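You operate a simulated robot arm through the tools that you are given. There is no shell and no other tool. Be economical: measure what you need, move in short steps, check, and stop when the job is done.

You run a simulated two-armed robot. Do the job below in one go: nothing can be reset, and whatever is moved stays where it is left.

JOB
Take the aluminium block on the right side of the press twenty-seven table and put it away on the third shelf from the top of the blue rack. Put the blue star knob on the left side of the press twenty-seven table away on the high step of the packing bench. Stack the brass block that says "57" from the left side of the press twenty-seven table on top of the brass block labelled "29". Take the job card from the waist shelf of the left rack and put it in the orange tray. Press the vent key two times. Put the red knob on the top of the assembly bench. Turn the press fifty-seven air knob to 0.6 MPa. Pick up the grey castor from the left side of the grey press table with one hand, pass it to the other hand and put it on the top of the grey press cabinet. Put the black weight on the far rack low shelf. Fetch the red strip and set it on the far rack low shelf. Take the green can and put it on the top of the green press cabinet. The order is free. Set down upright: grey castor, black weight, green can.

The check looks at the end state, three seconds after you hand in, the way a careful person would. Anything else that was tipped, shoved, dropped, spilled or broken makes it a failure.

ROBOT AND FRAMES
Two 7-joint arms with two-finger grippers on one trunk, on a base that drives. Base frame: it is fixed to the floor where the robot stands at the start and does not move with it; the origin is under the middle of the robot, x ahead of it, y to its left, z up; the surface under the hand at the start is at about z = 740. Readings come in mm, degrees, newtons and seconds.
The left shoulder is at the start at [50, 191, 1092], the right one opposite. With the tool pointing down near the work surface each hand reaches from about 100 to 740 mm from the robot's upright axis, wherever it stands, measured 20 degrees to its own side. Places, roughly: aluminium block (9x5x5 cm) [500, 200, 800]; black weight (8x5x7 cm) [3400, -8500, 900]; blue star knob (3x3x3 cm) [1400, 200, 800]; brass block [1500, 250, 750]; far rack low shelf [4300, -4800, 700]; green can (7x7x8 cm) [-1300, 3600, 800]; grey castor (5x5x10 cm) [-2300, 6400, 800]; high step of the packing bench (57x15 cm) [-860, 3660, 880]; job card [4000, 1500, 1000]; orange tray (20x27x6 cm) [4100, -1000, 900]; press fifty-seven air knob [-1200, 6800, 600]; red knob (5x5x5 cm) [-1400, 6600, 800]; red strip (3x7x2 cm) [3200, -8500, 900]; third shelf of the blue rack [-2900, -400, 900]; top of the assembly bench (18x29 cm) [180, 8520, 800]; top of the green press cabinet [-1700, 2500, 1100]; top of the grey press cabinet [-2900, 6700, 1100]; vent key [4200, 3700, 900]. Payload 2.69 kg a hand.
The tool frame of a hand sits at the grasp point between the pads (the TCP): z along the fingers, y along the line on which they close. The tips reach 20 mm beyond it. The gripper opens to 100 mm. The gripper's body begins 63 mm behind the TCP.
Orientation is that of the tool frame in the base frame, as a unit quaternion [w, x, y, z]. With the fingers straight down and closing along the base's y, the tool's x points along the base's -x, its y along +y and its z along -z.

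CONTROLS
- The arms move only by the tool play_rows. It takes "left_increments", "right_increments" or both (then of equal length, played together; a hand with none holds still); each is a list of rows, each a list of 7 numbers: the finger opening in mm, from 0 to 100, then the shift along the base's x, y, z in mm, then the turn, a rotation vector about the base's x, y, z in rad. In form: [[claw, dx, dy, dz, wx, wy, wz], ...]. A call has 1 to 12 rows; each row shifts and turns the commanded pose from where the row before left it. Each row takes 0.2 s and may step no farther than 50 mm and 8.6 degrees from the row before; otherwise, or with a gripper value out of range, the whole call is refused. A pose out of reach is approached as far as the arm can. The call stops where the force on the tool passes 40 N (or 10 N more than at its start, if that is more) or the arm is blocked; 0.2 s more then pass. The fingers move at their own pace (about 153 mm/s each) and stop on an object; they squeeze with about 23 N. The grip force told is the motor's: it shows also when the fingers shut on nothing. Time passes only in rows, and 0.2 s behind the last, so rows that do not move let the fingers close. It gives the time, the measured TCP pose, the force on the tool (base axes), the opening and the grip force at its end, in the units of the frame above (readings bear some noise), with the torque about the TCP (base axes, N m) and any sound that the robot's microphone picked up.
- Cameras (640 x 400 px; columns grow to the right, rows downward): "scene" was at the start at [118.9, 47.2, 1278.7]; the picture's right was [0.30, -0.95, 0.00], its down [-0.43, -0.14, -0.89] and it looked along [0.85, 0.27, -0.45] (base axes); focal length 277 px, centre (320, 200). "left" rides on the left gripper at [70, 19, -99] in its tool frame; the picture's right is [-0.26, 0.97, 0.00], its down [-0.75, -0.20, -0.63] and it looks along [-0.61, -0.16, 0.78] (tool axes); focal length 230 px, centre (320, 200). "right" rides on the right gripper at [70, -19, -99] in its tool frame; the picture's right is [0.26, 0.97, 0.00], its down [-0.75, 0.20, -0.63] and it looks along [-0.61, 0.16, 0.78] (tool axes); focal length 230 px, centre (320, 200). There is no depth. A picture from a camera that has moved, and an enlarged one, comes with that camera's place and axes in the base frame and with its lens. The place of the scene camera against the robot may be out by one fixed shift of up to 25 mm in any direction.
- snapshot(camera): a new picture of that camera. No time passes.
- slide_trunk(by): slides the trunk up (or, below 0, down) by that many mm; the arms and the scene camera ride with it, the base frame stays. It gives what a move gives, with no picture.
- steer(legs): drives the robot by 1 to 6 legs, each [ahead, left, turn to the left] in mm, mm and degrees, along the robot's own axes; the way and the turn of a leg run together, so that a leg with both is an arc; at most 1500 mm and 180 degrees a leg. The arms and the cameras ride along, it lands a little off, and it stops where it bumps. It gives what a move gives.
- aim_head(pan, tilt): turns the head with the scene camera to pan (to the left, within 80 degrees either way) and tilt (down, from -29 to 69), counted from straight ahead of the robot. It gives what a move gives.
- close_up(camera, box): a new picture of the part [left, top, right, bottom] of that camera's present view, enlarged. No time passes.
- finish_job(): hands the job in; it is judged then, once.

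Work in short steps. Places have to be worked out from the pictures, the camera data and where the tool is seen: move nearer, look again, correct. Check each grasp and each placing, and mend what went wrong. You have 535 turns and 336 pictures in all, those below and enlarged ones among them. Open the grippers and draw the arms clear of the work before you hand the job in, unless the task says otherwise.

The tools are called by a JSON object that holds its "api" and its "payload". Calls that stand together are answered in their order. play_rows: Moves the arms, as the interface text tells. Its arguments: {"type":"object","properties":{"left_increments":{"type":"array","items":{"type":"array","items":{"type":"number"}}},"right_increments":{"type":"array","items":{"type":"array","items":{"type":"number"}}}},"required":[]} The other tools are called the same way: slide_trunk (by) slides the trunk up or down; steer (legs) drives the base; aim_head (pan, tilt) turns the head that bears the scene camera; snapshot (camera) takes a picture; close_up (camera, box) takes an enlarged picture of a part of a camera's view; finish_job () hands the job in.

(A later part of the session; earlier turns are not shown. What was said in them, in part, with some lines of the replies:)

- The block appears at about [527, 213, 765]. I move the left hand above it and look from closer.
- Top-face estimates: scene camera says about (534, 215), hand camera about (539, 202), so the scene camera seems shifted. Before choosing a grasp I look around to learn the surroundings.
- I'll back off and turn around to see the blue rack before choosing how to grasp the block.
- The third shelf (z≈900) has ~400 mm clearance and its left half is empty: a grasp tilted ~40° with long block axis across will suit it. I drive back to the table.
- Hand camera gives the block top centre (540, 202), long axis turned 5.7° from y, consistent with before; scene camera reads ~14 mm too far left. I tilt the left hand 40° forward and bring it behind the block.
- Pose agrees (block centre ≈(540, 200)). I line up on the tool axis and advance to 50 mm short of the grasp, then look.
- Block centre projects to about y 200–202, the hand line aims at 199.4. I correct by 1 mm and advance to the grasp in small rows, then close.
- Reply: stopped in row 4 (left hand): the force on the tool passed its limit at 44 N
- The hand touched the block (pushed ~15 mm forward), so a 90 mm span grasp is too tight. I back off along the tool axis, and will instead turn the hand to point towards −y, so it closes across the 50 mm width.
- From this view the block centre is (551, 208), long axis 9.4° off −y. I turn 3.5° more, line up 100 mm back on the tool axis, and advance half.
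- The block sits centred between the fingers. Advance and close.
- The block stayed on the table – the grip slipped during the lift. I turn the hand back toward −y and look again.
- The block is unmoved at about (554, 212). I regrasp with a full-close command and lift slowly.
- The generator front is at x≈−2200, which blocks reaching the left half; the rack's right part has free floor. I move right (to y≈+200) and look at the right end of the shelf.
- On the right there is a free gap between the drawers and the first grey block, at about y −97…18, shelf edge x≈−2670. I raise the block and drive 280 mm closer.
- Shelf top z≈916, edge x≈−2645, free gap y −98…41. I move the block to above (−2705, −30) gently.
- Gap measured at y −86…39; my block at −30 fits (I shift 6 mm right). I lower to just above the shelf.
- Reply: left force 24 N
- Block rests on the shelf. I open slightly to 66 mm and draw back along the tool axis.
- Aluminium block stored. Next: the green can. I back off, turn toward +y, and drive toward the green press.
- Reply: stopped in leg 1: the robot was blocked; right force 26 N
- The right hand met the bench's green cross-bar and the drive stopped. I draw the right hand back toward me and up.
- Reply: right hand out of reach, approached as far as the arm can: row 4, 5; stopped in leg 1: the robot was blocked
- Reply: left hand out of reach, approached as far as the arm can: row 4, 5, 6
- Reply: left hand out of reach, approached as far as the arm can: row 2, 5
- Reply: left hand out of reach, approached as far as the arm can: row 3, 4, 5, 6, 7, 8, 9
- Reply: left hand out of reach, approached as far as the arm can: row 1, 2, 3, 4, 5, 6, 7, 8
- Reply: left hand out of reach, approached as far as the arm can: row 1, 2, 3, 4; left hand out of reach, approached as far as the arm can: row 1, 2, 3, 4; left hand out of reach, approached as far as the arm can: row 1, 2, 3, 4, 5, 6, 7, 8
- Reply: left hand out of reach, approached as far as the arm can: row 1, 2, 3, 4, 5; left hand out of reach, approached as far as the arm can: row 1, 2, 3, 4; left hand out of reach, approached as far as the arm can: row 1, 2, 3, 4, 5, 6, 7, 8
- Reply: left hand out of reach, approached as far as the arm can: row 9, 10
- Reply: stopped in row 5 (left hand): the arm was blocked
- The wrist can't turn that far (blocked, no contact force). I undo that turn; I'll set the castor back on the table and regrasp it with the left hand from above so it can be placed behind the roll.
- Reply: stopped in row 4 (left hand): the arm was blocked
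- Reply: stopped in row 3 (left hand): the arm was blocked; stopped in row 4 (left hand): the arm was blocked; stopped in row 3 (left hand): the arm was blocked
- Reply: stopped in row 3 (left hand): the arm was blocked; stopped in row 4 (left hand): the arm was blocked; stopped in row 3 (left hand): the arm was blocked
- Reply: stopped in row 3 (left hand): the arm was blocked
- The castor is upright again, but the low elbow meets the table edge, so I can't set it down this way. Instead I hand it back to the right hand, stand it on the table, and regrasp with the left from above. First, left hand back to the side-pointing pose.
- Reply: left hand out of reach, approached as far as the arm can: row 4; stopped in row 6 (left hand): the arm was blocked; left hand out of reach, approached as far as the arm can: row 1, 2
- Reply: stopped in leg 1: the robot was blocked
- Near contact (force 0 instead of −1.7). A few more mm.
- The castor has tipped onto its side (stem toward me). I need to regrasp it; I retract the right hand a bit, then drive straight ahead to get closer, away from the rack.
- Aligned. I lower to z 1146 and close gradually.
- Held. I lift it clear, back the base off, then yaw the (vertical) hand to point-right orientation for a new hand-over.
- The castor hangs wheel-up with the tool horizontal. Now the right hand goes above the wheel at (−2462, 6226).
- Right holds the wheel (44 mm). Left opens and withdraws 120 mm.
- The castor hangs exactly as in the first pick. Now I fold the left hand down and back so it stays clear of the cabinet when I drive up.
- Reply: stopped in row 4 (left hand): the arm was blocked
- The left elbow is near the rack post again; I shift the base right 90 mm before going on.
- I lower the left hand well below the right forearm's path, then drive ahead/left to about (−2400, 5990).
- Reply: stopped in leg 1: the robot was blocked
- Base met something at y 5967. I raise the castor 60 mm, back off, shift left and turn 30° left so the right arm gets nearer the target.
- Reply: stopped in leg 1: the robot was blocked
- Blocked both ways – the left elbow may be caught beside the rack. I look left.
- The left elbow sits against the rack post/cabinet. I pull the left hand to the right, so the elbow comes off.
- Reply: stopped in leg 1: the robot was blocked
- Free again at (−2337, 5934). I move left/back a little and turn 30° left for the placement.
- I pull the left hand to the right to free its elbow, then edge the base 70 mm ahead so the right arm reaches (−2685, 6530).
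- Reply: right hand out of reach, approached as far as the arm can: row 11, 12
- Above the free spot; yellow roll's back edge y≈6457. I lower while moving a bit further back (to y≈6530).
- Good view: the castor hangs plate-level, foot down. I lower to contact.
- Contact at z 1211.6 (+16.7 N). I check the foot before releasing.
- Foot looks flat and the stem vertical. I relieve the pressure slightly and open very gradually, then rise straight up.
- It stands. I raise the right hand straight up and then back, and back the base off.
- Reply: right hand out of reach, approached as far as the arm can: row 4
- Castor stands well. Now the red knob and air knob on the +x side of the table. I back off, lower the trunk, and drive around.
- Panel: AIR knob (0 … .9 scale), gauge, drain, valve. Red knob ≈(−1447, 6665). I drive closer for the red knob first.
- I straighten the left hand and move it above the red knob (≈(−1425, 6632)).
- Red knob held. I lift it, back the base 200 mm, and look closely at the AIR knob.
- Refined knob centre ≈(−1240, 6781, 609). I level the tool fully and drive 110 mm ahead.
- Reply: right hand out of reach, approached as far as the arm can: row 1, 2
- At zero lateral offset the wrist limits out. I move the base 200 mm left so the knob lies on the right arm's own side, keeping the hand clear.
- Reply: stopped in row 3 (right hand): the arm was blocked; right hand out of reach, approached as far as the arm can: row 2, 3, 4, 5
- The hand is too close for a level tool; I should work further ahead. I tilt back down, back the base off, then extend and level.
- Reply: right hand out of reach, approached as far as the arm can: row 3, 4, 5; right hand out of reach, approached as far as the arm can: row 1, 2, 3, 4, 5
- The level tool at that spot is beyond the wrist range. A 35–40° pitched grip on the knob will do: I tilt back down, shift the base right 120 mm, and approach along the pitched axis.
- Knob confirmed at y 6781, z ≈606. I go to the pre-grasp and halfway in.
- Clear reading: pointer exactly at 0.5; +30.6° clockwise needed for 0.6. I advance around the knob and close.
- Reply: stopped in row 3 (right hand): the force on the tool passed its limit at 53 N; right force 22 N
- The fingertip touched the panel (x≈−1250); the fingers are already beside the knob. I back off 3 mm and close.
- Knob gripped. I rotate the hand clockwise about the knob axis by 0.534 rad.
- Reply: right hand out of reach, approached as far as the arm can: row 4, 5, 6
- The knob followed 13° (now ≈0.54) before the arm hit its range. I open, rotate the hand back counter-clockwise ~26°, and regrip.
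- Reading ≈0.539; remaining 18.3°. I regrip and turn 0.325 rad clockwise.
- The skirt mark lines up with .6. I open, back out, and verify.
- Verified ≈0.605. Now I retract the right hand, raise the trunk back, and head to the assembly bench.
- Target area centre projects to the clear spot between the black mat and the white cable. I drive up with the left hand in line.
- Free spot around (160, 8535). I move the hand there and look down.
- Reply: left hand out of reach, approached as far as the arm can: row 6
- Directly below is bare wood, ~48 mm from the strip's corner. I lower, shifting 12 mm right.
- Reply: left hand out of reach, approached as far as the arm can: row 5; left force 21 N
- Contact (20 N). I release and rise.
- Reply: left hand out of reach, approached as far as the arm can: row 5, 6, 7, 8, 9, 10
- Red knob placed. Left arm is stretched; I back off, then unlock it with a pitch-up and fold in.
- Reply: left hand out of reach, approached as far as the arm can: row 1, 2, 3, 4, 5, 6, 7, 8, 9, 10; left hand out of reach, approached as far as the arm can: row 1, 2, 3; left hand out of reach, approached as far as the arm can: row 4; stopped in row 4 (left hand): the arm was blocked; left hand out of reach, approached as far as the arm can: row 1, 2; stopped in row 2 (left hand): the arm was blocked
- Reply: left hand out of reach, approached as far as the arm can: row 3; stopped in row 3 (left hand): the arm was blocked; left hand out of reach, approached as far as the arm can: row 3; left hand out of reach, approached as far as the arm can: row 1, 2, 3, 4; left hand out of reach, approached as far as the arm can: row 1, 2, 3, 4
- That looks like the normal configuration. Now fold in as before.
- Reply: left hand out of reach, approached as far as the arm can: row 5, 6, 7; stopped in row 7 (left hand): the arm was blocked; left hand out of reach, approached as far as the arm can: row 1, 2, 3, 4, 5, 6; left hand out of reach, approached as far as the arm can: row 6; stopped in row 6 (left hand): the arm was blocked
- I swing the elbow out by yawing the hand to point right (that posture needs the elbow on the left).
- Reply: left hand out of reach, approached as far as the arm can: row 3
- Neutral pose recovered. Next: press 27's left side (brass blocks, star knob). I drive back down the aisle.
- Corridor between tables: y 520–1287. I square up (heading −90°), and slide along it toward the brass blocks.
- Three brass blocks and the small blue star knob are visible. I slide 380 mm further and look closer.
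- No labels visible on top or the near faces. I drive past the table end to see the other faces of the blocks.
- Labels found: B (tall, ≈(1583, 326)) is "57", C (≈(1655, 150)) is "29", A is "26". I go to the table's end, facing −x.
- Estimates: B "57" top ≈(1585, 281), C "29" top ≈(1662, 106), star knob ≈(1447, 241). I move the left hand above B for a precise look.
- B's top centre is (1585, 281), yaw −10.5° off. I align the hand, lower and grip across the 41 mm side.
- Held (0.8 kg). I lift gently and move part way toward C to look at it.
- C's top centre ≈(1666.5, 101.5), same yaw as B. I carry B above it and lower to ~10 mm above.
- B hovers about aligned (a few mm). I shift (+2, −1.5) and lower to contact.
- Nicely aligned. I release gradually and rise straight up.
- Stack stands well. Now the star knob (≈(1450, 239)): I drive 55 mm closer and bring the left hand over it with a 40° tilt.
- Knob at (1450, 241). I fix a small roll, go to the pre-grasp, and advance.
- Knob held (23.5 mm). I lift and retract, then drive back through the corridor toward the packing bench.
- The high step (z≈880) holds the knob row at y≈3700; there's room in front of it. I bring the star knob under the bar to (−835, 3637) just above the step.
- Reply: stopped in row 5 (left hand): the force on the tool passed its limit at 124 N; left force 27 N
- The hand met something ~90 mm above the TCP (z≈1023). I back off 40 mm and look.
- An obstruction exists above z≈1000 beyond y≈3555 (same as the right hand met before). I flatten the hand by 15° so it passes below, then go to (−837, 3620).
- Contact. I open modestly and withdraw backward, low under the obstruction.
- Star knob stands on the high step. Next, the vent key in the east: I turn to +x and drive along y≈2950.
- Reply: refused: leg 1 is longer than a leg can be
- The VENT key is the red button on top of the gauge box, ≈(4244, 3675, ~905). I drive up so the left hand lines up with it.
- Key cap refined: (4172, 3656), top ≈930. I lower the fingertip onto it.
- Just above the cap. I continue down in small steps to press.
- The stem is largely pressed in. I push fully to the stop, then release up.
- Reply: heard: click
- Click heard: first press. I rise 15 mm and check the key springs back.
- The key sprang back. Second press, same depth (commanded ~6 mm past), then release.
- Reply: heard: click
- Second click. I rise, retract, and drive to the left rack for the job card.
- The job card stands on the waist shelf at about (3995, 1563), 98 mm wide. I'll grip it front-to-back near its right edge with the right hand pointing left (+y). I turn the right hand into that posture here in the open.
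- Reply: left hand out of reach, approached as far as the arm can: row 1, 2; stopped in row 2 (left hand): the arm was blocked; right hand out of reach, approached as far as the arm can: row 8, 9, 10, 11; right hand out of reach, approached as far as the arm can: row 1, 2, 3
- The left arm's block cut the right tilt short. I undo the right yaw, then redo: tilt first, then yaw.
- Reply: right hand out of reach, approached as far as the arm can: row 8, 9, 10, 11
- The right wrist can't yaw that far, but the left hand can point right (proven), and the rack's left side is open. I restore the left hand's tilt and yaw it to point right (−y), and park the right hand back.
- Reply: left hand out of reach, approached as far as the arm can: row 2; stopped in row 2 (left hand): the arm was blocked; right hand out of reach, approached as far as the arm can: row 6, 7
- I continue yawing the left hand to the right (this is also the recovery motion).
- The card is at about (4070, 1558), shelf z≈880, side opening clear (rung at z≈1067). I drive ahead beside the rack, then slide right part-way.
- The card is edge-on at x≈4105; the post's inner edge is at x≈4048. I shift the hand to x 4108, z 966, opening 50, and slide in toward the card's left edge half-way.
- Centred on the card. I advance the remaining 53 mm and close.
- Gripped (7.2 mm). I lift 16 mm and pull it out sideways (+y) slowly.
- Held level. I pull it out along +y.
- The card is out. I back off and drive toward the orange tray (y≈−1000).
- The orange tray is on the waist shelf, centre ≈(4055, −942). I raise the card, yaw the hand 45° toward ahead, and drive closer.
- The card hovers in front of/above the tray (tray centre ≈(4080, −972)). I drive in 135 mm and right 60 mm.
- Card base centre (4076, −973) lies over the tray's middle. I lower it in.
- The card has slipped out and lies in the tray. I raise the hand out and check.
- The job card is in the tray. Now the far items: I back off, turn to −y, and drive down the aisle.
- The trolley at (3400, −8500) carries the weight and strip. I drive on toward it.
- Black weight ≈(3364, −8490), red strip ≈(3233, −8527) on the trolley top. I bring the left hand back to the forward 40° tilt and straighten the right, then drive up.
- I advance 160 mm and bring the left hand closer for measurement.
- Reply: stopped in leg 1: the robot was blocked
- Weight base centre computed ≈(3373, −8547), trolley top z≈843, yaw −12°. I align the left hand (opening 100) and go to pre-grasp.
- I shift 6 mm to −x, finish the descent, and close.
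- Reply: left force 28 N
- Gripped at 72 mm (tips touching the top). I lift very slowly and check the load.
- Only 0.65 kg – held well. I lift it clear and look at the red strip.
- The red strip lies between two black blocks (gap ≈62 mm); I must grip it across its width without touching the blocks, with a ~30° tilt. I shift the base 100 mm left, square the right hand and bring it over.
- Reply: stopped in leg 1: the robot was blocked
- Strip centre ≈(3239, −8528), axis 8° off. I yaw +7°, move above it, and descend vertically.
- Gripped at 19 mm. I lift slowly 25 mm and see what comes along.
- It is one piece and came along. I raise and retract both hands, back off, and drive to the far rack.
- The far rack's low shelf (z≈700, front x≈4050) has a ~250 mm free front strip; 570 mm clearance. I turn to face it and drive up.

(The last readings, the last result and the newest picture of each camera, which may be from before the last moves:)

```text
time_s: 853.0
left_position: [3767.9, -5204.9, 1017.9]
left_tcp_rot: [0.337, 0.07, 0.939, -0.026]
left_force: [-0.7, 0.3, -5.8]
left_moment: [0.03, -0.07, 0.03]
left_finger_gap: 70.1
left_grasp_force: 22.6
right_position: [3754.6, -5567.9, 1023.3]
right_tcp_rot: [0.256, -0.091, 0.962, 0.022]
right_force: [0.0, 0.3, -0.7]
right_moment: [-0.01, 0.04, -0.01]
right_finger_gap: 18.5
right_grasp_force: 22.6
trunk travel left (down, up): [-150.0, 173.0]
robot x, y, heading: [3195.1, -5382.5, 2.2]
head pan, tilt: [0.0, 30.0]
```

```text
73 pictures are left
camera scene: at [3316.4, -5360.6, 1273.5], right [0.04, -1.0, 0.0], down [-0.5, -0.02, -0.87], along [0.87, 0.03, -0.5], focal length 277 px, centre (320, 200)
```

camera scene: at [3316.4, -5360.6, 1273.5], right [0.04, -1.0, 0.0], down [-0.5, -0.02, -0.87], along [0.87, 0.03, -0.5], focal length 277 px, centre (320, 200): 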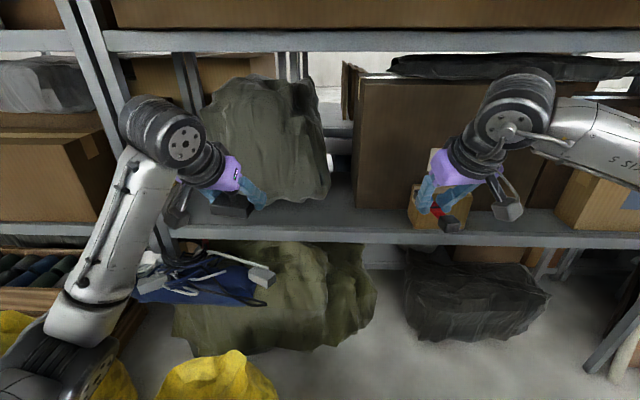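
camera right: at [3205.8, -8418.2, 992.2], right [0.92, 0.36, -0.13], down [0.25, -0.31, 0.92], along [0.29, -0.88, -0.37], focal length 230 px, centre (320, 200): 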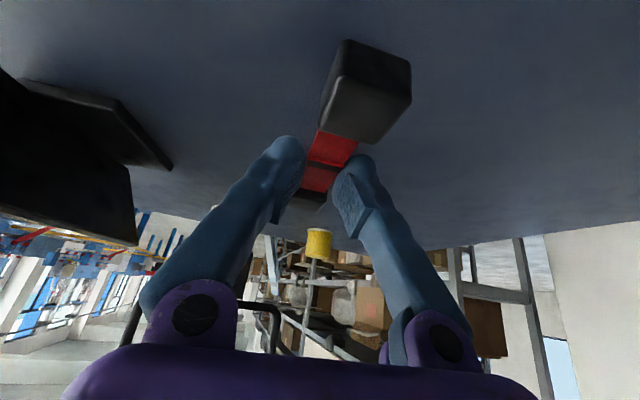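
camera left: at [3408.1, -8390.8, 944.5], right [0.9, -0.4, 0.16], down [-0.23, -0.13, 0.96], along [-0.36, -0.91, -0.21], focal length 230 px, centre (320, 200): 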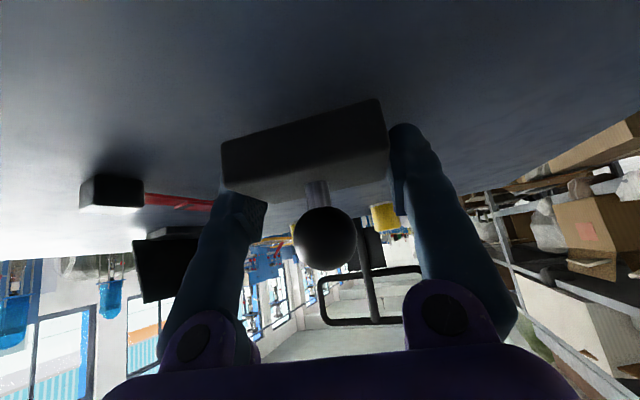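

I lower the trunk 140 mm, and move right 220 mm/ahead 270 mm, keeping clear of the yellow bags.

{"api": "slide_trunk", "payload": {"by": -140}}

{"api": "steer", "payload": {"legs": [[0, -220, -2], [250, 0, 0]]}}

{"api": "aim_head", "payload": {"pan": 8, "tilt": 35}}

{"api": "snapshot", "payload": {"camera": "scene"}}

{"api": "snapshot", "payload": {"camera": "left"}}

```text
time_s: 854.7
left_position: [3768.0, -5205.6, 877.7]
left_tcp_rot: [0.338, 0.07, 0.938, -0.026]
left_force: [0.0, 0.2, -6.5]
left_moment: [0.0, -0.08, 0.01]
left_finger_gap: 70.0
left_grasp_force: 23.4
right_position: [3754.2, -5568.6, 883.3]
right_tcp_rot: [0.256, -0.091, 0.962, 0.023]
right_force: [0.5, 0.7, -0.9]
right_moment: [0.01, 0.0, -0.03]
right_finger_gap: 18.8
right_grasp_force: 22.3
trunk travel left (down, up): [-10.0, 313.0]
robot x, y, heading: [3197.3, -5382.1, 2.4]
head pan, tilt: [0.0, 30.0]
```

```text
time_s: 858.7
left_position: [4029.1, -5444.6, 877.6]
left_tcp_rot: [0.337, 0.087, 0.937, -0.032]
left_force: [0.3, 0.9, -5.6]
left_moment: [-0.02, -0.07, 0.04]
left_finger_gap: 70.0
left_grasp_force: 22.6
right_position: [4004.0, -5805.6, 883.3]
right_tcp_rot: [0.257, -0.073, 0.964, 0.018]
right_force: [-0.4, 0.7, -0.1]
right_moment: [-0.01, 0.0, 0.01]
right_finger_gap: 18.7
right_grasp_force: 23.1
trunk travel left (down, up): [-10.0, 313.0]
robot x, y, heading: [3448.1, -5601.4, 0.4]
head pan, tilt: [0.0, 30.0]
```

```text
time_s: 859.4
left_position: [4029.6, -5444.3, 877.7]
left_tcp_rot: [0.338, 0.087, 0.937, -0.032]
left_force: [-0.6, -0.7, -5.7]
left_moment: [0.0, -0.08, -0.01]
left_finger_gap: 70.3
left_grasp_force: 22.6
right_position: [4003.6, -5805.9, 882.4]
right_tcp_rot: [0.257, -0.073, 0.963, 0.018]
right_force: [0.8, -0.3, 0.0]
right_moment: [0.01, 0.0, -0.01]
right_finger_gap: 18.5
right_grasp_force: 23.0
trunk travel left (down, up): [-10.0, 313.0]
robot x, y, heading: [3447.1, -5600.6, 0.2]
head pan, tilt: [8.0, 35.0]
```

```text
72 pictures are left
camera scene: at [3569.1, -5571.1, 1125.7], right [0.14, -0.99, 0.0], down [-0.57, -0.08, -0.82], along [0.81, 0.12, -0.57], focal length 277 px, centre (320, 200)
```

scene: 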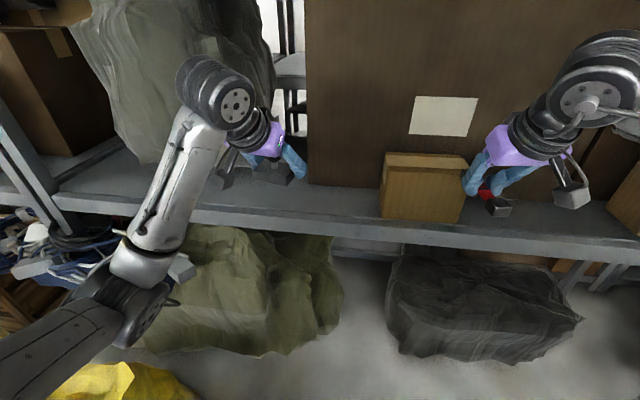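

```text
71 pictures are left
camera left: at [3918.7, -5401.7, 909.3], right [0.37, 0.91, 0.16], down [0.14, -0.23, 0.96], along [0.92, -0.34, -0.21], focal length 230 px, centre (320, 200)
```

left: 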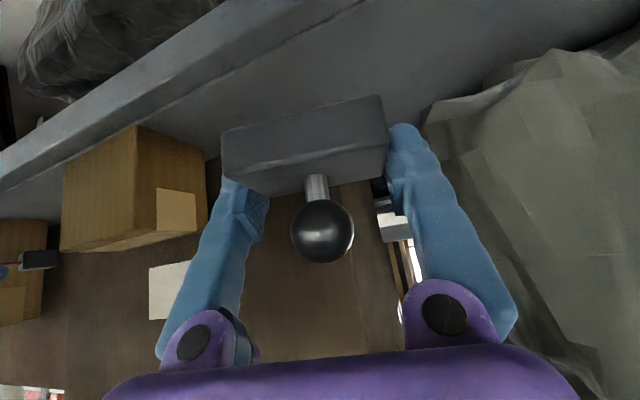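

Triangulated: shelf z≈711, front edge x≈4122 near y −5430, big box front x≈4220. I extend the weight to (4165, −5425) and lower part-way.

{"api": "play_rows", "payload": {"left_increments": [[0, 6, 1, 0, 0, 0, 0], [0, 12, 2, 0, 0, 0, 0], [0, 16, 3, 0, 0, 0, 0], [0, 18, 3, 0, 0, 0, 0], [0, 18, 3, -4, 0, 0, 0], [0, 18, 3, -10, 0, 0, 0], [0, 18, 3, -14, 0, 0, 0], [0, 16, 1, -14, 0, 0, 0], [0, 10, 0, -14, 0, 0, 0], [0, 3, 0, -14, 0, 0, 0], [0, 0, 0, -14, 0, 0, 0], [0, 0, 0, -10, 0, 0, 0]]}}

{"api": "snapshot", "payload": {"camera": "left"}}

{"api": "snapshot", "payload": {"camera": "scene"}}

```text
time_s: 860.5
left_position: [4086.4, -5434.7, 875.3]
left_tcp_rot: [0.331, 0.087, 0.939, -0.034]
left_force: [-12.8, -0.4, -5.0]
left_moment: [0.06, -0.06, 0.56]
left_finger_gap: 70.0
left_grasp_force: 23.0
right_position: [4001.7, -5805.0, 883.2]
right_tcp_rot: [0.255, -0.073, 0.964, 0.017]
right_force: [-0.7, 0.0, -0.5]
right_moment: [0.04, 0.0, 0.01]
right_finger_gap: 18.6
right_grasp_force: 22.7
trunk travel left (down, up): [-10.0, 313.0]
robot x, y, heading: [3451.1, -5606.2, 0.1]
head pan, tilt: [8.0, 35.0]
stopped in row 5 (left hand): the force on the tool passed its limit at 56 N (the readings are from after the stop); the commanded pose is now the measured one
```

```text
70 pictures are left
camera left: at [3976.7, -5392.1, 908.6], right [0.38, 0.91, 0.16], down [0.15, -0.23, 0.96], along [0.91, -0.34, -0.22], focal length 230 px, centre (320, 200)
```

left: 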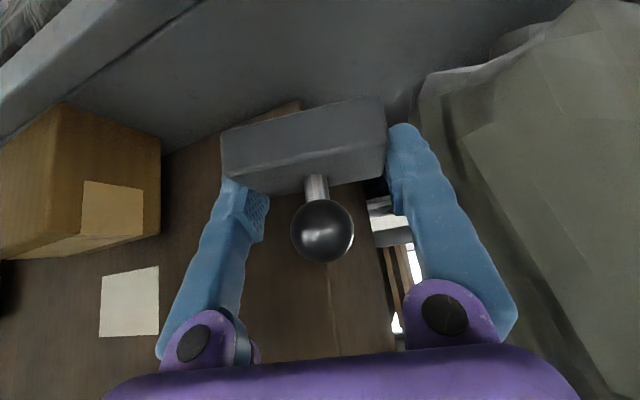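

```text
69 pictures are left
camera scene: at [3568.0, -5571.1, 1125.8], right [0.14, -0.99, 0.0], down [-0.57, -0.08, -0.82], along [0.81, 0.12, -0.57], focal length 277 px, centre (320, 200)
```

scene: 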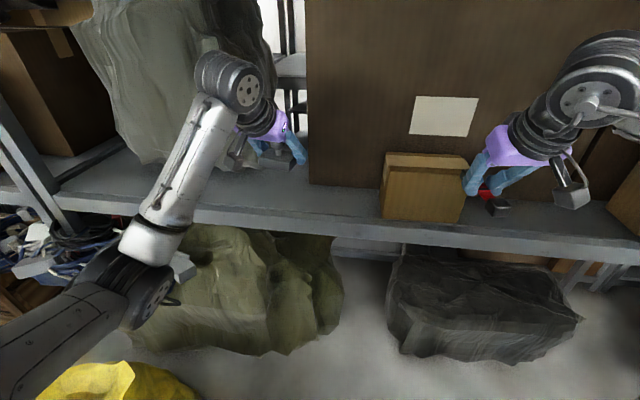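

The left finger met the soft bag at the left. I back off, shift 50 mm right (y≈−5482), and continue lower.

{"api": "play_rows", "payload": {"left_increments": [[0, -10, 0, 0, 0, 0, 0], [0, -12, -8, 0, 0, 0, 0], [0, 0, -14, -6, 0, 0, 0], [0, 0, -14, -12, 0, 0, 0], [0, 6, -10, -14, 0, 0, 0], [0, 12, -3, -14, 0, 0, 0], [0, 16, 0, -14, 0, 0, 0], [0, 18, 0, -14, 0, 0, 0], [0, 18, 0, -12, 0, 0, 0], [0, 16, 0, -10, 0, 0, 0], [0, 10, 0, -8, 0, 0, 0]]}}

{"api": "snapshot", "payload": {"camera": "left"}}

{"api": "snapshot", "payload": {"camera": "scene"}}

```text
time_s: 862.9
left_position: [4163.1, -5482.3, 770.6]
left_tcp_rot: [0.332, 0.087, 0.939, -0.034]
left_force: [-7.7, -0.1, -4.5]
left_moment: [-0.03, -0.05, 0.09]
left_finger_gap: 69.6
left_grasp_force: 22.5
right_position: [4002.1, -5805.1, 884.2]
right_tcp_rot: [0.256, -0.074, 0.964, 0.017]
right_force: [-0.3, -0.6, -1.8]
right_moment: [0.01, 0.02, 0.0]
right_finger_gap: 18.8
right_grasp_force: 23.0
trunk travel left (down, up): [-10.0, 313.0]
robot x, y, heading: [3448.5, -5602.7, 0.3]
head pan, tilt: [8.0, 35.0]
```

```text
68 pictures are left
camera left: at [4053.2, -5439.6, 803.2], right [0.38, 0.91, 0.16], down [0.15, -0.23, 0.96], along [0.91, -0.34, -0.22], focal length 230 px, centre (320, 200)
```

left: 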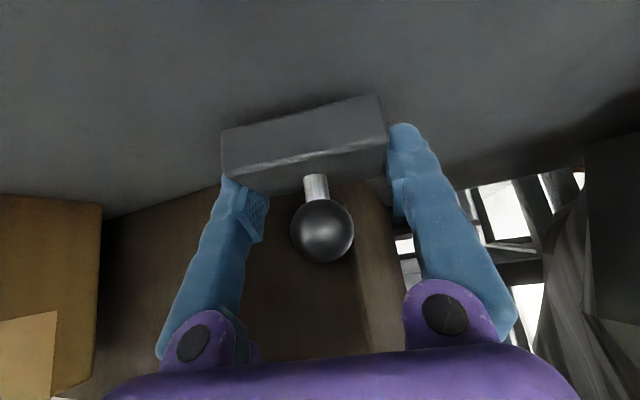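

```text
67 pictures are left
camera scene: at [3568.3, -5570.9, 1125.8], right [0.14, -0.99, 0.0], down [-0.57, -0.08, -0.82], along [0.81, 0.12, -0.57], focal length 277 px, centre (320, 200)
```

scene: 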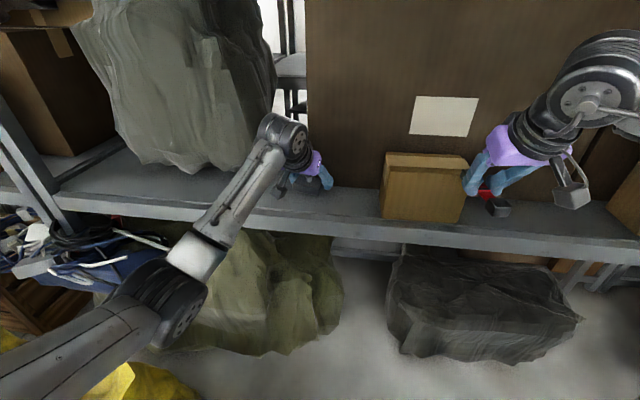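

Slight touch with the big box ahead; I back 10 mm and lower to contact.

{"api": "play_rows", "payload": {"left_increments": [[0, -6, 0, 0, 0, 0, 0], [0, -5, 0, -5, 0, 0, 0], [0, 0, 0, -8, 0, 0, 0], [0, 0, 0, -8, 0, 0, 0], [0, 0, 0, -6, 0, 0, 0], [0, 0, 0, -4, 0, 0, 0], [0, 0, 0, -3, 0, 0, 0], [0, 0, 0, -3, 0, 0, 0]]}}

```text
time_s: 864.1
left_position: [4154.9, -5483.5, 762.3]
left_tcp_rot: [0.349, 0.086, 0.933, -0.033]
left_force: [1.5, 0.8, 12.1]
left_moment: [0.49, 0.37, -0.23]
left_finger_gap: 71.5
left_grasp_force: 23.3
right_position: [4001.0, -5805.6, 882.8]
right_tcp_rot: [0.256, -0.074, 0.964, 0.019]
right_force: [-0.5, -0.7, -1.1]
right_moment: [0.0, -0.02, 0.03]
right_finger_gap: 18.7
right_grasp_force: 22.6
trunk travel left (down, up): [-10.0, 313.0]
robot x, y, heading: [3453.1, -5600.4, -0.1]
head pan, tilt: [8.0, 35.0]
stopped in row 5 (left hand): the force on the tool passed its limit at 44 N (the readings are from after the stop); the commanded pose is now the measured one
```

{"api": "snapshot", "payload": {"camera": "left"}}

{"api": "close_up", "payload": {"camera": "scene", "box": [230, 110, 390, 230]}}

```text
66 pictures are left
camera left: at [4043.8, -5440.0, 790.6], right [0.37, 0.91, 0.17], down [0.12, -0.22, 0.97], along [0.92, -0.34, -0.19], focal length 230 px, centre (320, 200)
```

left: 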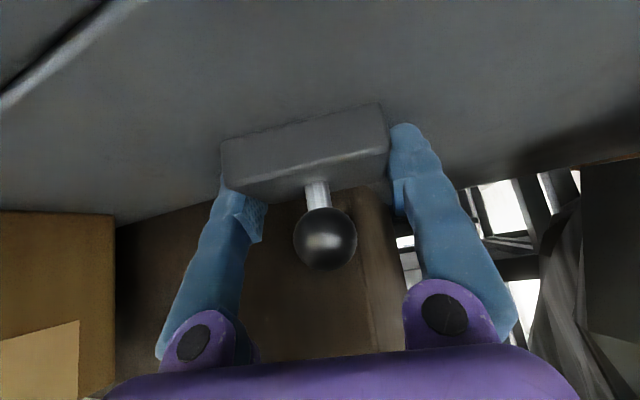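

```text
3.33 times, centred on (310, 170) of scene
camera zoom: at [3567.4, -5571.3, 1125.7], right [0.14, -0.99, 0.0], down [-0.57, -0.08, -0.82], along [0.81, 0.12, -0.57], focal length 923 px, centre (353, 300)
```

zoom: 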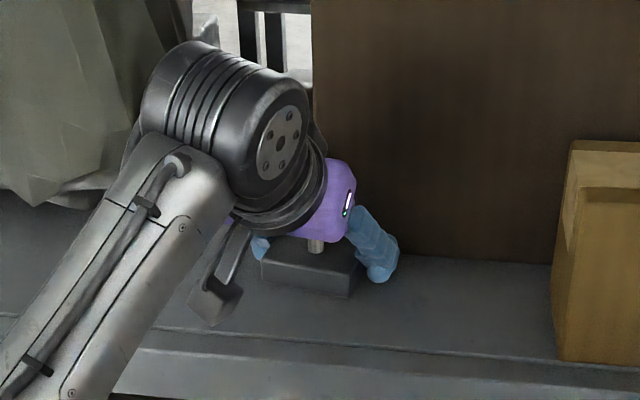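

The weight sits on the shelf. I release and retreat along the tool axis.

{"api": "play_rows", "payload": {"left_increments": [[0, 0, 0, 1, 0, 0, 0], [78, 0, 0, 0, 0, 0, 0], [90, 0, 0, 0, 0, 0, 0], [92, -4, 1, 6, 0, 0, 0], [92, -12, 2, 16, 0, 0, 0], [92, -18, 3, 24, 0, 0, 0], [92, -22, 3, 28, 0, 0, 0], [92, -24, 3, 28, 0, 0, 0], [92, -30, 0, 20, 0, 0, 0], [92, -40, 0, 0, 0, 0, 0]]}}

{"api": "snapshot", "payload": {"camera": "scene"}}

```text
time_s: 866.3
left_position: [4002.8, -5471.3, 876.9]
left_tcp_rot: [0.344, 0.086, 0.935, -0.034]
left_force: [-0.9, 1.2, -0.2]
left_moment: [0.02, 0.0, 0.0]
left_finger_gap: 92.2
left_grasp_force: 0.1
right_position: [4002.0, -5804.6, 883.1]
right_tcp_rot: [0.257, -0.073, 0.964, 0.018]
right_force: [-0.4, -0.1, -0.8]
right_moment: [-0.01, -0.03, -0.01]
right_finger_gap: 18.9
right_grasp_force: 23.2
trunk travel left (down, up): [-10.0, 313.0]
robot x, y, heading: [3450.8, -5601.6, 0.2]
head pan, tilt: [8.0, 35.0]
```

```text
64 pictures are left
camera scene: at [3568.4, -5570.4, 1125.8], right [0.14, -0.99, 0.0], down [-0.57, -0.08, -0.82], along [0.81, 0.12, -0.57], focal length 277 px, centre (320, 200)
```

scene: 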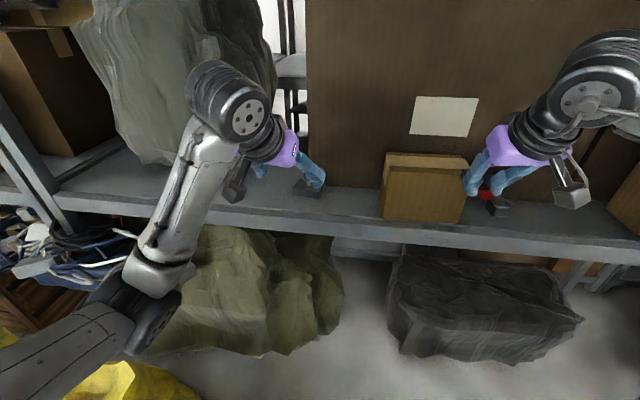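

The weight stands there. For the strip, the free shelf stretch right of the small box (y≈−5940) suits. I pull the left hand back and shift the base 130 mm right.

{"api": "play_rows", "payload": {"left_increments": [[92, -40, 0, 10, 0, 0, 0], [92, -40, 0, 20, 0, 0, 0], [92, -40, 0, 20, 0, 0, 0]]}}

{"api": "steer", "payload": {"legs": [[0, -130, 0]]}}

{"api": "aim_head", "payload": {"pan": -5, "tilt": 35}}

{"api": "snapshot", "payload": {"camera": "scene"}}

{"api": "snapshot", "payload": {"camera": "right"}}

```text
time_s: 867.1
left_position: [3882.1, -5471.7, 928.9]
left_tcp_rot: [0.343, 0.087, 0.935, -0.034]
left_force: [-0.2, 0.8, -0.1]
left_moment: [-0.02, -0.04, -0.05]
left_finger_gap: 92.0
left_grasp_force: 0.1
right_position: [4003.7, -5805.5, 883.1]
right_tcp_rot: [0.257, -0.073, 0.964, 0.017]
right_force: [-0.4, -0.1, -1.2]
right_moment: [-0.01, -0.02, -0.02]
right_finger_gap: 18.9
right_grasp_force: 22.4
trunk travel left (down, up): [-10.0, 313.0]
robot x, y, heading: [3448.6, -5605.4, 0.5]
head pan, tilt: [8.0, 35.0]
```

```text
time_s: 868.9
left_position: [3883.7, -5597.6, 928.0]
left_tcp_rot: [0.343, 0.086, 0.935, -0.034]
left_force: [0.3, 0.5, -0.4]
left_moment: [0.02, -0.01, 0.01]
left_finger_gap: 92.0
left_grasp_force: 0.0
right_position: [4004.1, -5928.4, 883.5]
right_tcp_rot: [0.256, -0.076, 0.963, 0.019]
right_force: [0.2, 0.0, -0.9]
right_moment: [-0.01, 0.0, -0.02]
right_finger_gap: 18.6
right_grasp_force: 23.4
trunk travel left (down, up): [-10.0, 313.0]
robot x, y, heading: [3449.5, -5733.0, 0.4]
head pan, tilt: [8.0, 35.0]
```

```text
time_s: 869.6
left_position: [3883.0, -5597.1, 929.1]
left_tcp_rot: [0.343, 0.086, 0.935, -0.034]
left_force: [0.3, 0.6, -0.2]
left_moment: [0.01, 0.0, 0.02]
left_finger_gap: 92.2
left_grasp_force: 0.0
right_position: [4005.8, -5929.1, 882.1]
right_tcp_rot: [0.256, -0.075, 0.964, 0.018]
right_force: [0.7, -0.3, -0.7]
right_moment: [0.0, -0.01, 0.0]
right_finger_gap: 18.8
right_grasp_force: 22.7
trunk travel left (down, up): [-10.0, 313.0]
robot x, y, heading: [3450.6, -5729.7, 0.4]
head pan, tilt: [-5.0, 35.0]
```

```text
63 pictures are left
camera scene: at [3569.7, -5716.0, 1125.8], right [-0.08, -1.0, 0.0], down [-0.57, 0.05, -0.82], along [0.82, -0.07, -0.57], focal length 277 px, centre (320, 200)
```

scene: 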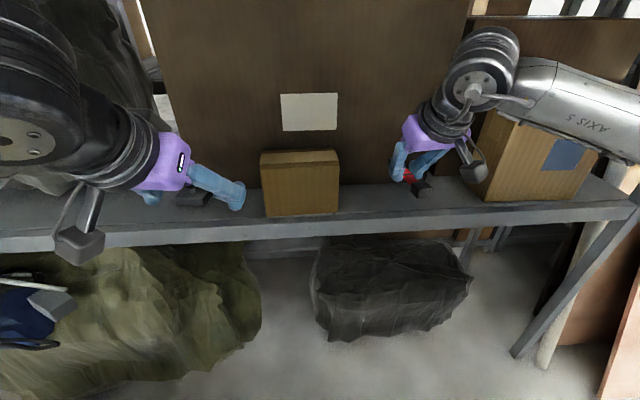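

```text
62 pictures are left
camera right: at [3898.8, -5963.7, 934.3], right [-0.37, 0.92, -0.13], down [0.3, 0.25, 0.92], along [0.88, 0.3, -0.37], focal length 230 px, centre (320, 200)
```

right: 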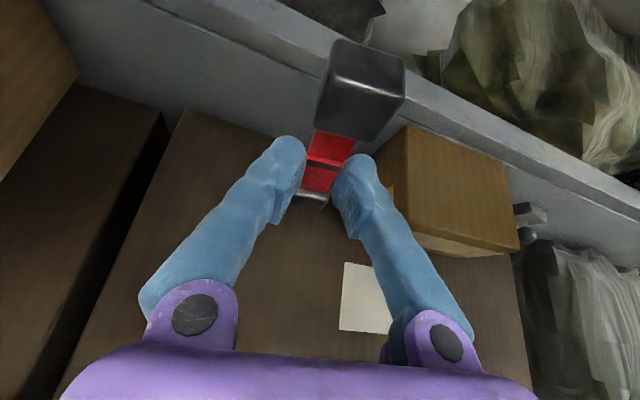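

The free spot is ~127 mm deep, so I turn the strip by ~45° (hand yaw +0.78), then move in over the shelf.

{"api": "play_rows", "payload": {"right_increments": [[0, 0, 0, 0, 0, 0, 0.13], [0, 0, 0, 0, 0, 0, 0.13], [0, 5, 0, 0, 0, 0, 0.13], [0, 10, 0, 0, 0, 0, 0.13], [0, 15, 0, 0, 0, 0, 0.13], [0, 18, 0, -5, 0, 0, 0.13], [0, 20, 0, -15, 0, 0, 0], [0, 20, 0, -20, 0, 0, 0], [0, 15, 0, -20, 0, 0, 0]]}}

{"api": "snapshot", "payload": {"camera": "right"}}

{"api": "snapshot", "payload": {"camera": "scene"}}

```text
time_s: 871.6
left_position: [3883.9, -5596.0, 928.5]
left_tcp_rot: [0.343, 0.086, 0.935, -0.034]
left_force: [0.2, -0.1, 0.8]
left_moment: [-0.02, -0.02, -0.01]
left_finger_gap: 92.1
left_grasp_force: 0.0
right_position: [4028.1, -5929.7, 883.9]
right_tcp_rot: [0.24, -0.347, 0.902, 0.091]
right_force: [0.4, -0.6, -0.6]
right_moment: [0.01, 0.0, 0.04]
right_finger_gap: 18.5
right_grasp_force: 22.8
right hand out of reach, approached as far as the arm can: row 5, 6, 7, 8, 9
trunk travel left (down, up): [-10.0, 313.0]
robot x, y, heading: [3450.1, -5729.3, 0.4]
head pan, tilt: [-5.0, 35.0]
```

```text
61 pictures are left
camera right: at [3958.5, -6016.3, 934.0], right [-0.81, 0.57, -0.13], down [0.12, 0.38, 0.92], along [0.57, 0.73, -0.37], focal length 230 px, centre (320, 200)
```

right: 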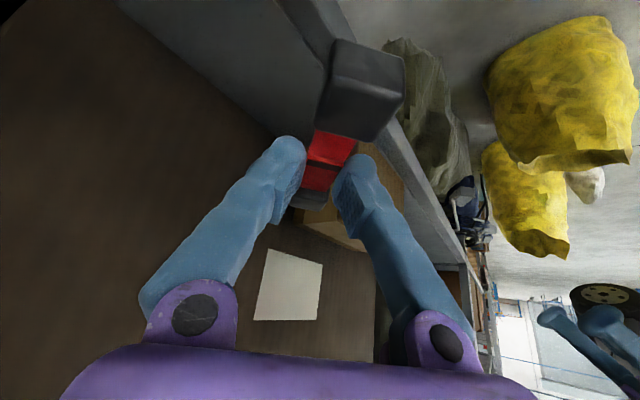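

```text
60 pictures are left
camera scene: at [3569.7, -5716.0, 1125.8], right [-0.08, -1.0, 0.0], down [-0.57, 0.05, -0.82], along [0.82, -0.07, -0.57], focal length 277 px, centre (320, 200)
```

scene: 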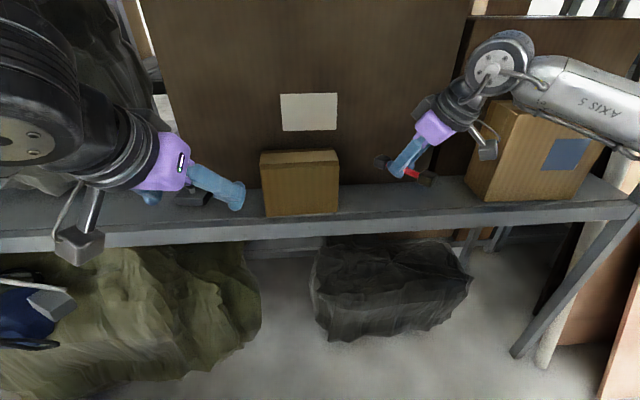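

{"api": "play_rows", "payload": {"right_increments": [[0, 0, 0, 0, 0, 0, -0.08]]}}

```text
time_s: 872.0
left_position: [3882.3, -5597.8, 930.0]
left_tcp_rot: [0.344, 0.085, 0.934, -0.033]
left_force: [0.3, -0.5, 0.1]
left_moment: [0.01, 0.01, 0.04]
left_finger_gap: 92.3
left_grasp_force: 0.1
right_position: [4026.2, -5929.7, 882.3]
right_tcp_rot: [0.245, -0.31, 0.915, 0.081]
right_force: [-0.8, 0.5, -1.3]
right_moment: [-0.02, 0.0, -0.01]
right_finger_gap: 18.6
right_grasp_force: 23.3
trunk travel left (down, up): [-10.0, 313.0]
robot x, y, heading: [3447.8, -5726.1, 0.3]
head pan, tilt: [-5.0, 35.0]
```

{"api": "play_rows", "payload": {"right_increments": [[0, 10, 0, -5, 0, 0, 0], [0, 16, 0, -10, 0, 0, 0], [0, 18, 0, -15, 0, 0, 0], [0, 18, 0, -18, 0, 0, 0], [0, 16, 0, -18, 0, 0, 0.03], [0, 8, 0, -14, 0, 0, 0.03], [0, 0, 0, -10, 0, 0, 0.04]]}}

{"api": "snapshot", "payload": {"camera": "right"}}

{"api": "close_up", "payload": {"camera": "scene", "box": [320, 120, 512, 240]}}

```text
time_s: 873.6
left_position: [3884.1, -5598.3, 929.7]
left_tcp_rot: [0.344, 0.085, 0.934, -0.033]
left_force: [0.1, -0.2, -0.5]
left_moment: [0.01, -0.01, 0.02]
left_finger_gap: 92.1
left_grasp_force: 0.0
right_position: [4071.3, -5930.2, 852.6]
right_tcp_rot: [0.244, -0.311, 0.915, 0.081]
right_force: [-0.5, -0.3, -0.8]
right_moment: [-0.01, 0.01, 0.02]
right_finger_gap: 18.5
right_grasp_force: 22.5
right hand out of reach, approached as far as the arm can: row 4, 5, 6, 7
trunk travel left (down, up): [-10.0, 313.0]
robot x, y, heading: [3447.7, -5729.3, 0.5]
head pan, tilt: [-5.0, 35.0]
```

```text
59 pictures are left
camera right: at [3995.8, -6011.1, 903.0], right [-0.77, 0.63, -0.13], down [0.14, 0.37, 0.92], along [0.63, 0.68, -0.37], focal length 230 px, centre (320, 200)
```

right: 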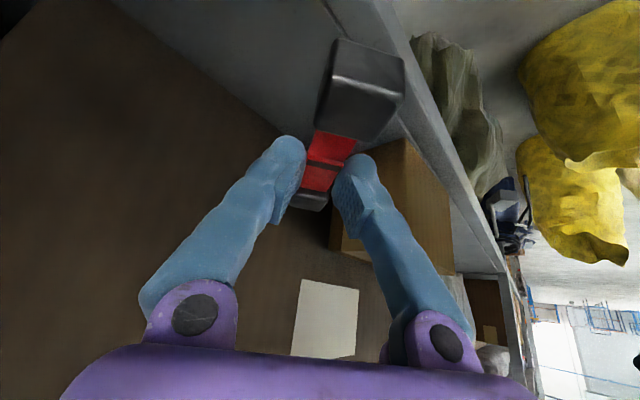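

```text
3.33 times, centred on (416, 180) of scene
camera zoom: at [3569.7, -5716.0, 1125.8], right [-0.08, -1.0, 0.0], down [-0.57, 0.05, -0.82], along [0.82, -0.07, -0.57], focal length 923 px, centre (0, 267)
```

zoom: 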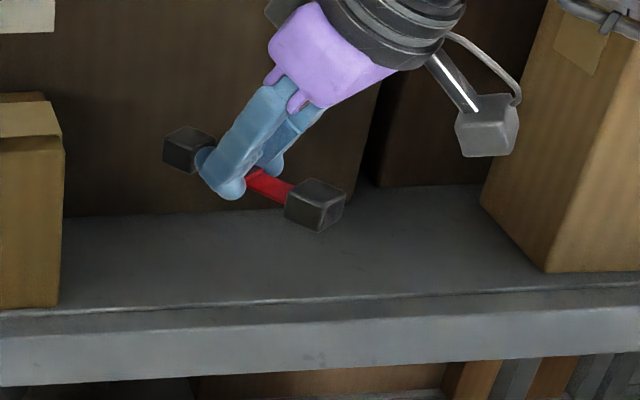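

The right wrist is limited here. I return the hand yaw, back off, and instead turn the base 25° left with a shift right, so the strip lies diagonally with an easy wrist.

{"api": "play_rows", "payload": {"right_increments": [[0, -15, 0, 3, 0, 0, -0.13], [0, -20, 0, 3, 0, 0, -0.13], [0, -20, 0, 3, 0, 0, -0.1]]}}

{"api": "steer", "payload": {"legs": [[-100, 0, 0], [0, -290, 0], [0, 0, 26]]}}

{"api": "snapshot", "payload": {"camera": "scene"}}

```text
time_s: 874.4
left_position: [3883.2, -5596.9, 928.6]
left_tcp_rot: [0.343, 0.086, 0.935, -0.034]
left_force: [0.2, -0.6, -1.1]
left_moment: [0.01, 0.0, -0.01]
left_finger_gap: 92.3
left_grasp_force: 0.1
right_position: [4014.6, -5931.9, 861.7]
right_tcp_rot: [0.254, -0.159, 0.953, 0.042]
right_force: [-0.9, -0.8, -0.7]
right_moment: [-0.04, -0.01, 0.02]
right_finger_gap: 18.8
right_grasp_force: 23.2
trunk travel left (down, up): [-10.0, 313.0]
robot x, y, heading: [3446.8, -5728.6, 0.3]
head pan, tilt: [-5.0, 35.0]
```

```text
time_s: 879.6
left_position: [3685.1, -5711.8, 929.0]
left_tcp_rot: [0.342, -0.127, 0.93, 0.044]
left_force: [-0.7, 0.0, 0.4]
left_moment: [0.01, 0.01, -0.01]
left_finger_gap: 91.7
left_grasp_force: 0.0
right_position: [3952.3, -5955.6, 861.7]
right_tcp_rot: [0.238, -0.372, 0.892, 0.097]
right_force: [-0.1, 0.3, -0.5]
right_moment: [-0.02, 0.01, 0.0]
right_finger_gap: 18.5
right_grasp_force: 22.8
trunk travel left (down, up): [-10.0, 313.0]
robot x, y, heading: [3351.3, -6020.9, 26.5]
head pan, tilt: [-5.0, 35.0]
```

```text
57 pictures are left
camera scene: at [3464.3, -5951.3, 1125.8], right [0.36, -0.93, 0.0], down [-0.53, -0.21, -0.82], along [0.76, 0.3, -0.57], focal length 277 px, centre (320, 200)
```

scene: 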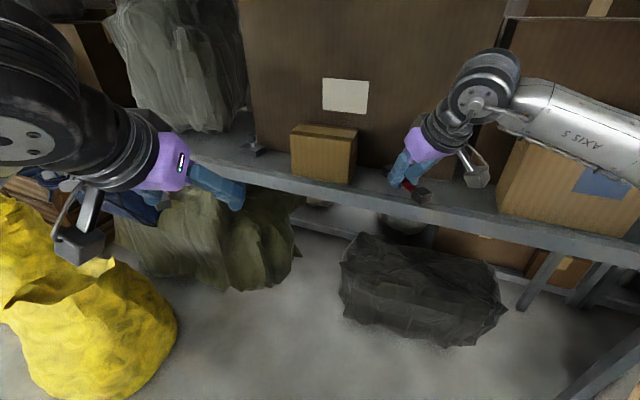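

{"api": "steer", "payload": {"legs": [[120, -45, 0]]}}

{"api": "play_rows", "payload": {"right_increments": [[0, 6, 0, -8, 0, 0, 0], [0, 8, 1, -14, 0, 0, 0], [0, 8, 1, -16, 0, 0, 0], [0, 8, 1, -16, 0, 0, 0]]}}

{"api": "close_up", "payload": {"camera": "scene", "box": [220, 100, 540, 300]}}

{"api": "snapshot", "payload": {"camera": "right"}}

```text
time_s: 880.9
left_position: [3816.2, -5700.1, 928.6]
left_tcp_rot: [0.342, -0.127, 0.93, 0.045]
left_force: [0.2, 0.0, -0.6]
left_moment: [-0.02, -0.03, 0.0]
left_finger_gap: 92.0
left_grasp_force: 0.1
right_position: [4081.0, -5942.6, 862.6]
right_tcp_rot: [0.238, -0.37, 0.893, 0.097]
right_force: [0.5, 0.7, -1.3]
right_moment: [-0.02, -0.01, 0.03]
right_finger_gap: 18.7
right_grasp_force: 22.9
trunk travel left (down, up): [-10.0, 313.0]
robot x, y, heading: [3481.1, -6007.0, 26.3]
head pan, tilt: [-5.0, 35.0]
```

```text
time_s: 881.9
left_position: [3814.5, -5699.1, 929.5]
left_tcp_rot: [0.343, -0.127, 0.93, 0.044]
left_force: [-0.6, -0.2, -0.4]
left_moment: [0.01, -0.03, -0.04]
left_finger_gap: 92.3
left_grasp_force: 0.1
right_position: [4109.2, -5940.3, 807.4]
right_tcp_rot: [0.239, -0.372, 0.892, 0.098]
right_force: [0.7, -0.1, -0.4]
right_moment: [-0.03, 0.02, -0.02]
right_finger_gap: 18.9
right_grasp_force: 23.0
trunk travel left (down, up): [-10.0, 313.0]
robot x, y, heading: [3485.1, -6007.1, 26.5]
head pan, tilt: [-5.0, 35.0]
```

```text
2.00 times, centred on (380, 200) of scene
camera zoom: at [3593.1, -5937.4, 1125.8], right [0.36, -0.93, 0.0], down [-0.53, -0.21, -0.82], along [0.76, 0.3, -0.57], focal length 554 px, centre (200, 200)
```

zoom: 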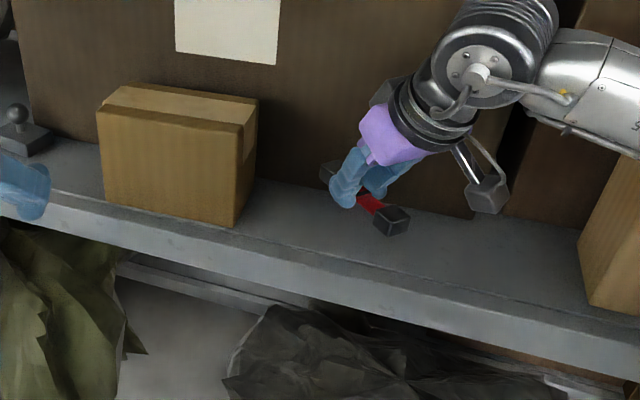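

```text
55 pictures are left
camera right: at [4046.0, -6030.2, 858.3], right [-0.84, 0.52, -0.13], down [0.09, 0.38, 0.92], along [0.53, 0.76, -0.37], focal length 230 px, centre (320, 200)
```

right: 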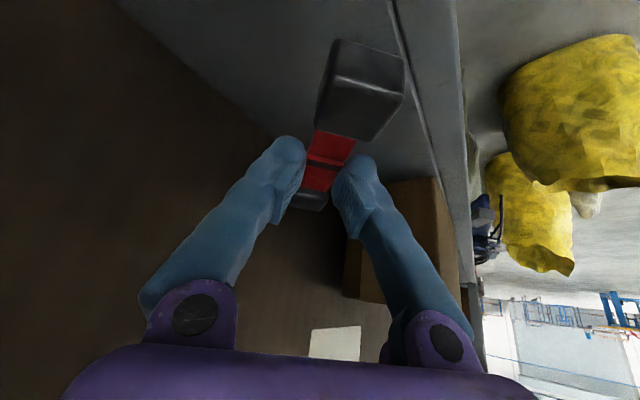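

Weight stands upright; the strip is well over the shelf. I lower it to contact.

{"api": "play_rows", "payload": {"right_increments": [[0, 0, 0, -10, 0, 0, 0], [0, 0, 0, -10, 0, 0, 0], [0, 0, 0, -8, 0, 0, 0], [0, 0, 0, -5, 0, 0, 0], [0, 0, 0, -4, 0, 0, 0], [0, 0, 0, -3, 0, 0, 0], [0, 0, 0, -3, 0, 0, 0]]}}

{"api": "close_up", "payload": {"camera": "scene", "box": [320, 140, 480, 240]}}

```text
time_s: 883.5
left_position: [3815.3, -5698.4, 929.1]
left_tcp_rot: [0.342, -0.127, 0.93, 0.044]
left_force: [-0.2, 0.8, 0.6]
left_moment: [-0.01, 0.02, 0.01]
left_finger_gap: 92.0
left_grasp_force: 0.0
right_position: [4111.3, -5940.1, 766.2]
right_tcp_rot: [0.239, -0.37, 0.893, 0.097]
right_force: [0.3, -0.8, 1.7]
right_moment: [-0.06, 0.1, 0.02]
right_finger_gap: 18.8
right_grasp_force: 23.1
trunk travel left (down, up): [-10.0, 313.0]
robot x, y, heading: [3482.1, -6002.8, 26.5]
head pan, tilt: [-5.0, 35.0]
```

```text
4.00 times, centred on (400, 190) of scene
camera zoom: at [3592.8, -5937.4, 1125.9], right [0.36, -0.93, 0.0], down [-0.53, -0.21, -0.82], along [0.76, 0.3, -0.57], focal length 1108 px, centre (0, 240)
```

zoom: 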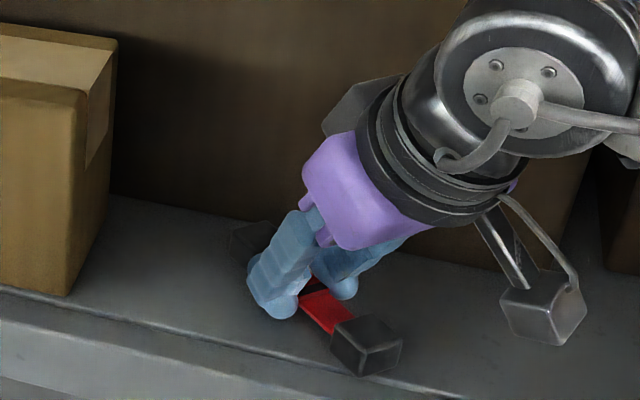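

Contact begins at z 766. I lower 3 mm more, open, rise, and check.

{"api": "play_rows", "payload": {"right_increments": [[0, 0, 0, -2, 0, 0, 0], [0, 0, 0, -1, 0, 0, 0], [30, 0, 0, 0, 0, 0, 0], [50, 0, 0, 0, 0, 0, 0], [50, 0, 0, 8, 0, 0, 0], [50, -3, -2, 25, 0, 0, 0], [50, -10, -8, 35, 0, 0, 0], [50, -25, -15, 30, 0, 0, 0], [50, -35, -15, 10, 0, 0, 0], [50, -40, -10, 0, 0, 0, 0]]}}

{"api": "close_up", "payload": {"camera": "scene", "box": [200, 100, 520, 300]}}

```text
time_s: 885.7
left_position: [3815.5, -5699.0, 929.7]
left_tcp_rot: [0.343, -0.126, 0.93, 0.044]
left_force: [0.0, 0.9, 0.3]
left_moment: [0.0, -0.02, 0.0]
left_finger_gap: 92.1
left_grasp_force: 0.1
right_position: [3994.3, -5986.2, 867.5]
right_tcp_rot: [0.238, -0.371, 0.892, 0.097]
right_force: [0.2, -0.4, -1.1]
right_moment: [-0.02, -0.02, 0.0]
right_finger_gap: 50.1
right_grasp_force: 0.0
trunk travel left (down, up): [-10.0, 313.0]
robot x, y, heading: [3486.9, -6005.0, 26.3]
head pan, tilt: [-5.0, 35.0]
```

```text
2.00 times, centred on (360, 200) of scene
camera zoom: at [3592.9, -5937.4, 1125.8], right [0.36, -0.93, 0.0], down [-0.53, -0.21, -0.82], along [0.76, 0.3, -0.57], focal length 554 px, centre (240, 200)
```

zoom: 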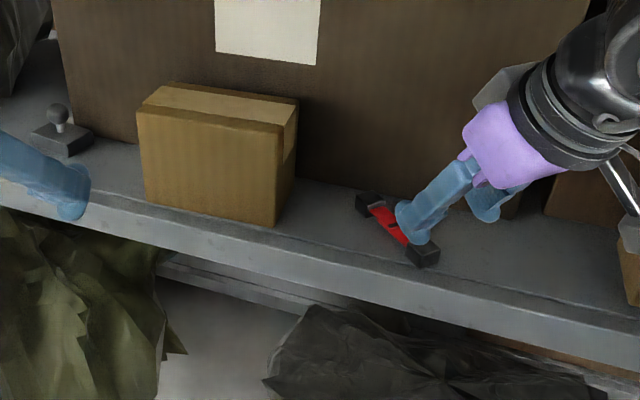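

All items are placed. I back away from the rack with open grippers.

{"api": "steer", "payload": {"legs": [[-450, 0, 0]]}}

{"api": "play_rows", "payload": {"left_increments": [[100, 0, 0, 10, 0, 0, 0]], "right_increments": [[100, 0, 0, 10, 0, 0, 0]]}}

{"api": "close_up", "payload": {"camera": "scene", "box": [200, 60, 520, 260]}}

```text
time_s: 888.4
left_position: [3415.4, -5895.6, 929.8]
left_tcp_rot: [0.343, -0.126, 0.93, 0.044]
left_force: [-0.3, -0.7, 0.6]
left_moment: [-0.01, 0.02, 0.01]
left_finger_gap: 92.1
left_grasp_force: 0.1
right_position: [3595.5, -6182.7, 867.0]
right_tcp_rot: [0.238, -0.372, 0.892, 0.097]
right_force: [-0.1, -0.1, -0.4]
right_moment: [-0.04, 0.0, 0.02]
right_finger_gap: 49.9
right_grasp_force: 0.1
trunk travel left (down, up): [-10.0, 313.0]
robot x, y, heading: [3083.1, -6205.8, 26.1]
head pan, tilt: [-5.0, 35.0]
```

```text
time_s: 888.8
left_position: [3415.8, -5895.7, 940.4]
left_tcp_rot: [0.342, -0.129, 0.93, 0.046]
left_force: [0.2, 0.3, 0.2]
left_moment: [0.01, 0.0, 0.02]
left_finger_gap: 100.0
left_grasp_force: 0.2
right_position: [3595.9, -6181.8, 876.6]
right_tcp_rot: [0.238, -0.372, 0.892, 0.097]
right_force: [-0.2, -0.2, -0.6]
right_moment: [0.0, -0.01, 0.0]
right_finger_gap: 99.9
right_grasp_force: 0.1
trunk travel left (down, up): [-10.0, 313.0]
robot x, y, heading: [3086.0, -6208.9, 26.2]
head pan, tilt: [-5.0, 35.0]
```

```text
2.00 times, centred on (360, 160) of scene
camera zoom: at [3193.9, -6134.5, 1125.8], right [0.36, -0.93, 0.0], down [-0.53, -0.21, -0.82], along [0.76, 0.3, -0.57], focal length 554 px, centre (240, 280)
```

zoom: 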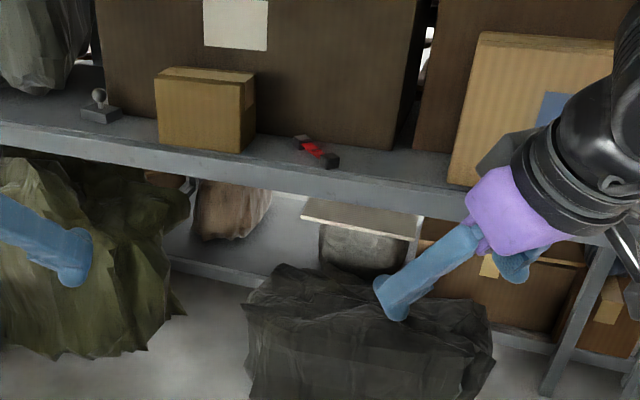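

The weight stands upright and the strip lies on the low shelf. Everything is done, so I hand the job in.

{"api": "finish_job", "payload": {}}

```text
The job is handed in.
```

I finished and handed in all eleven tasks, and each looked right when I last checked it. I did not go back to recheck the earlier placements.

- **Castor:** It tipped over on the cabinet the first time, so I regrasped it, and the right hand set it down. The right hand had also picked it up; it passed through the left hand twice in between. It was standing upright when I left.
- **Job card:** It slipped from the grip while I was lowering it, and it now lies inside the orange tray.
- **Air knob:** It reads about 0.6 MPa.
- **Vent key:** I heard a click for each of the two presses.
- **Bumps:** The robot touched a few things along the way: the packing bench (once at over 100 N), something under the press 57 table, the left arm near the rack by press 57, the trolley, and the bag and big box on the far rack. I saw nothing knocked over, but some of these may have moved slightly.
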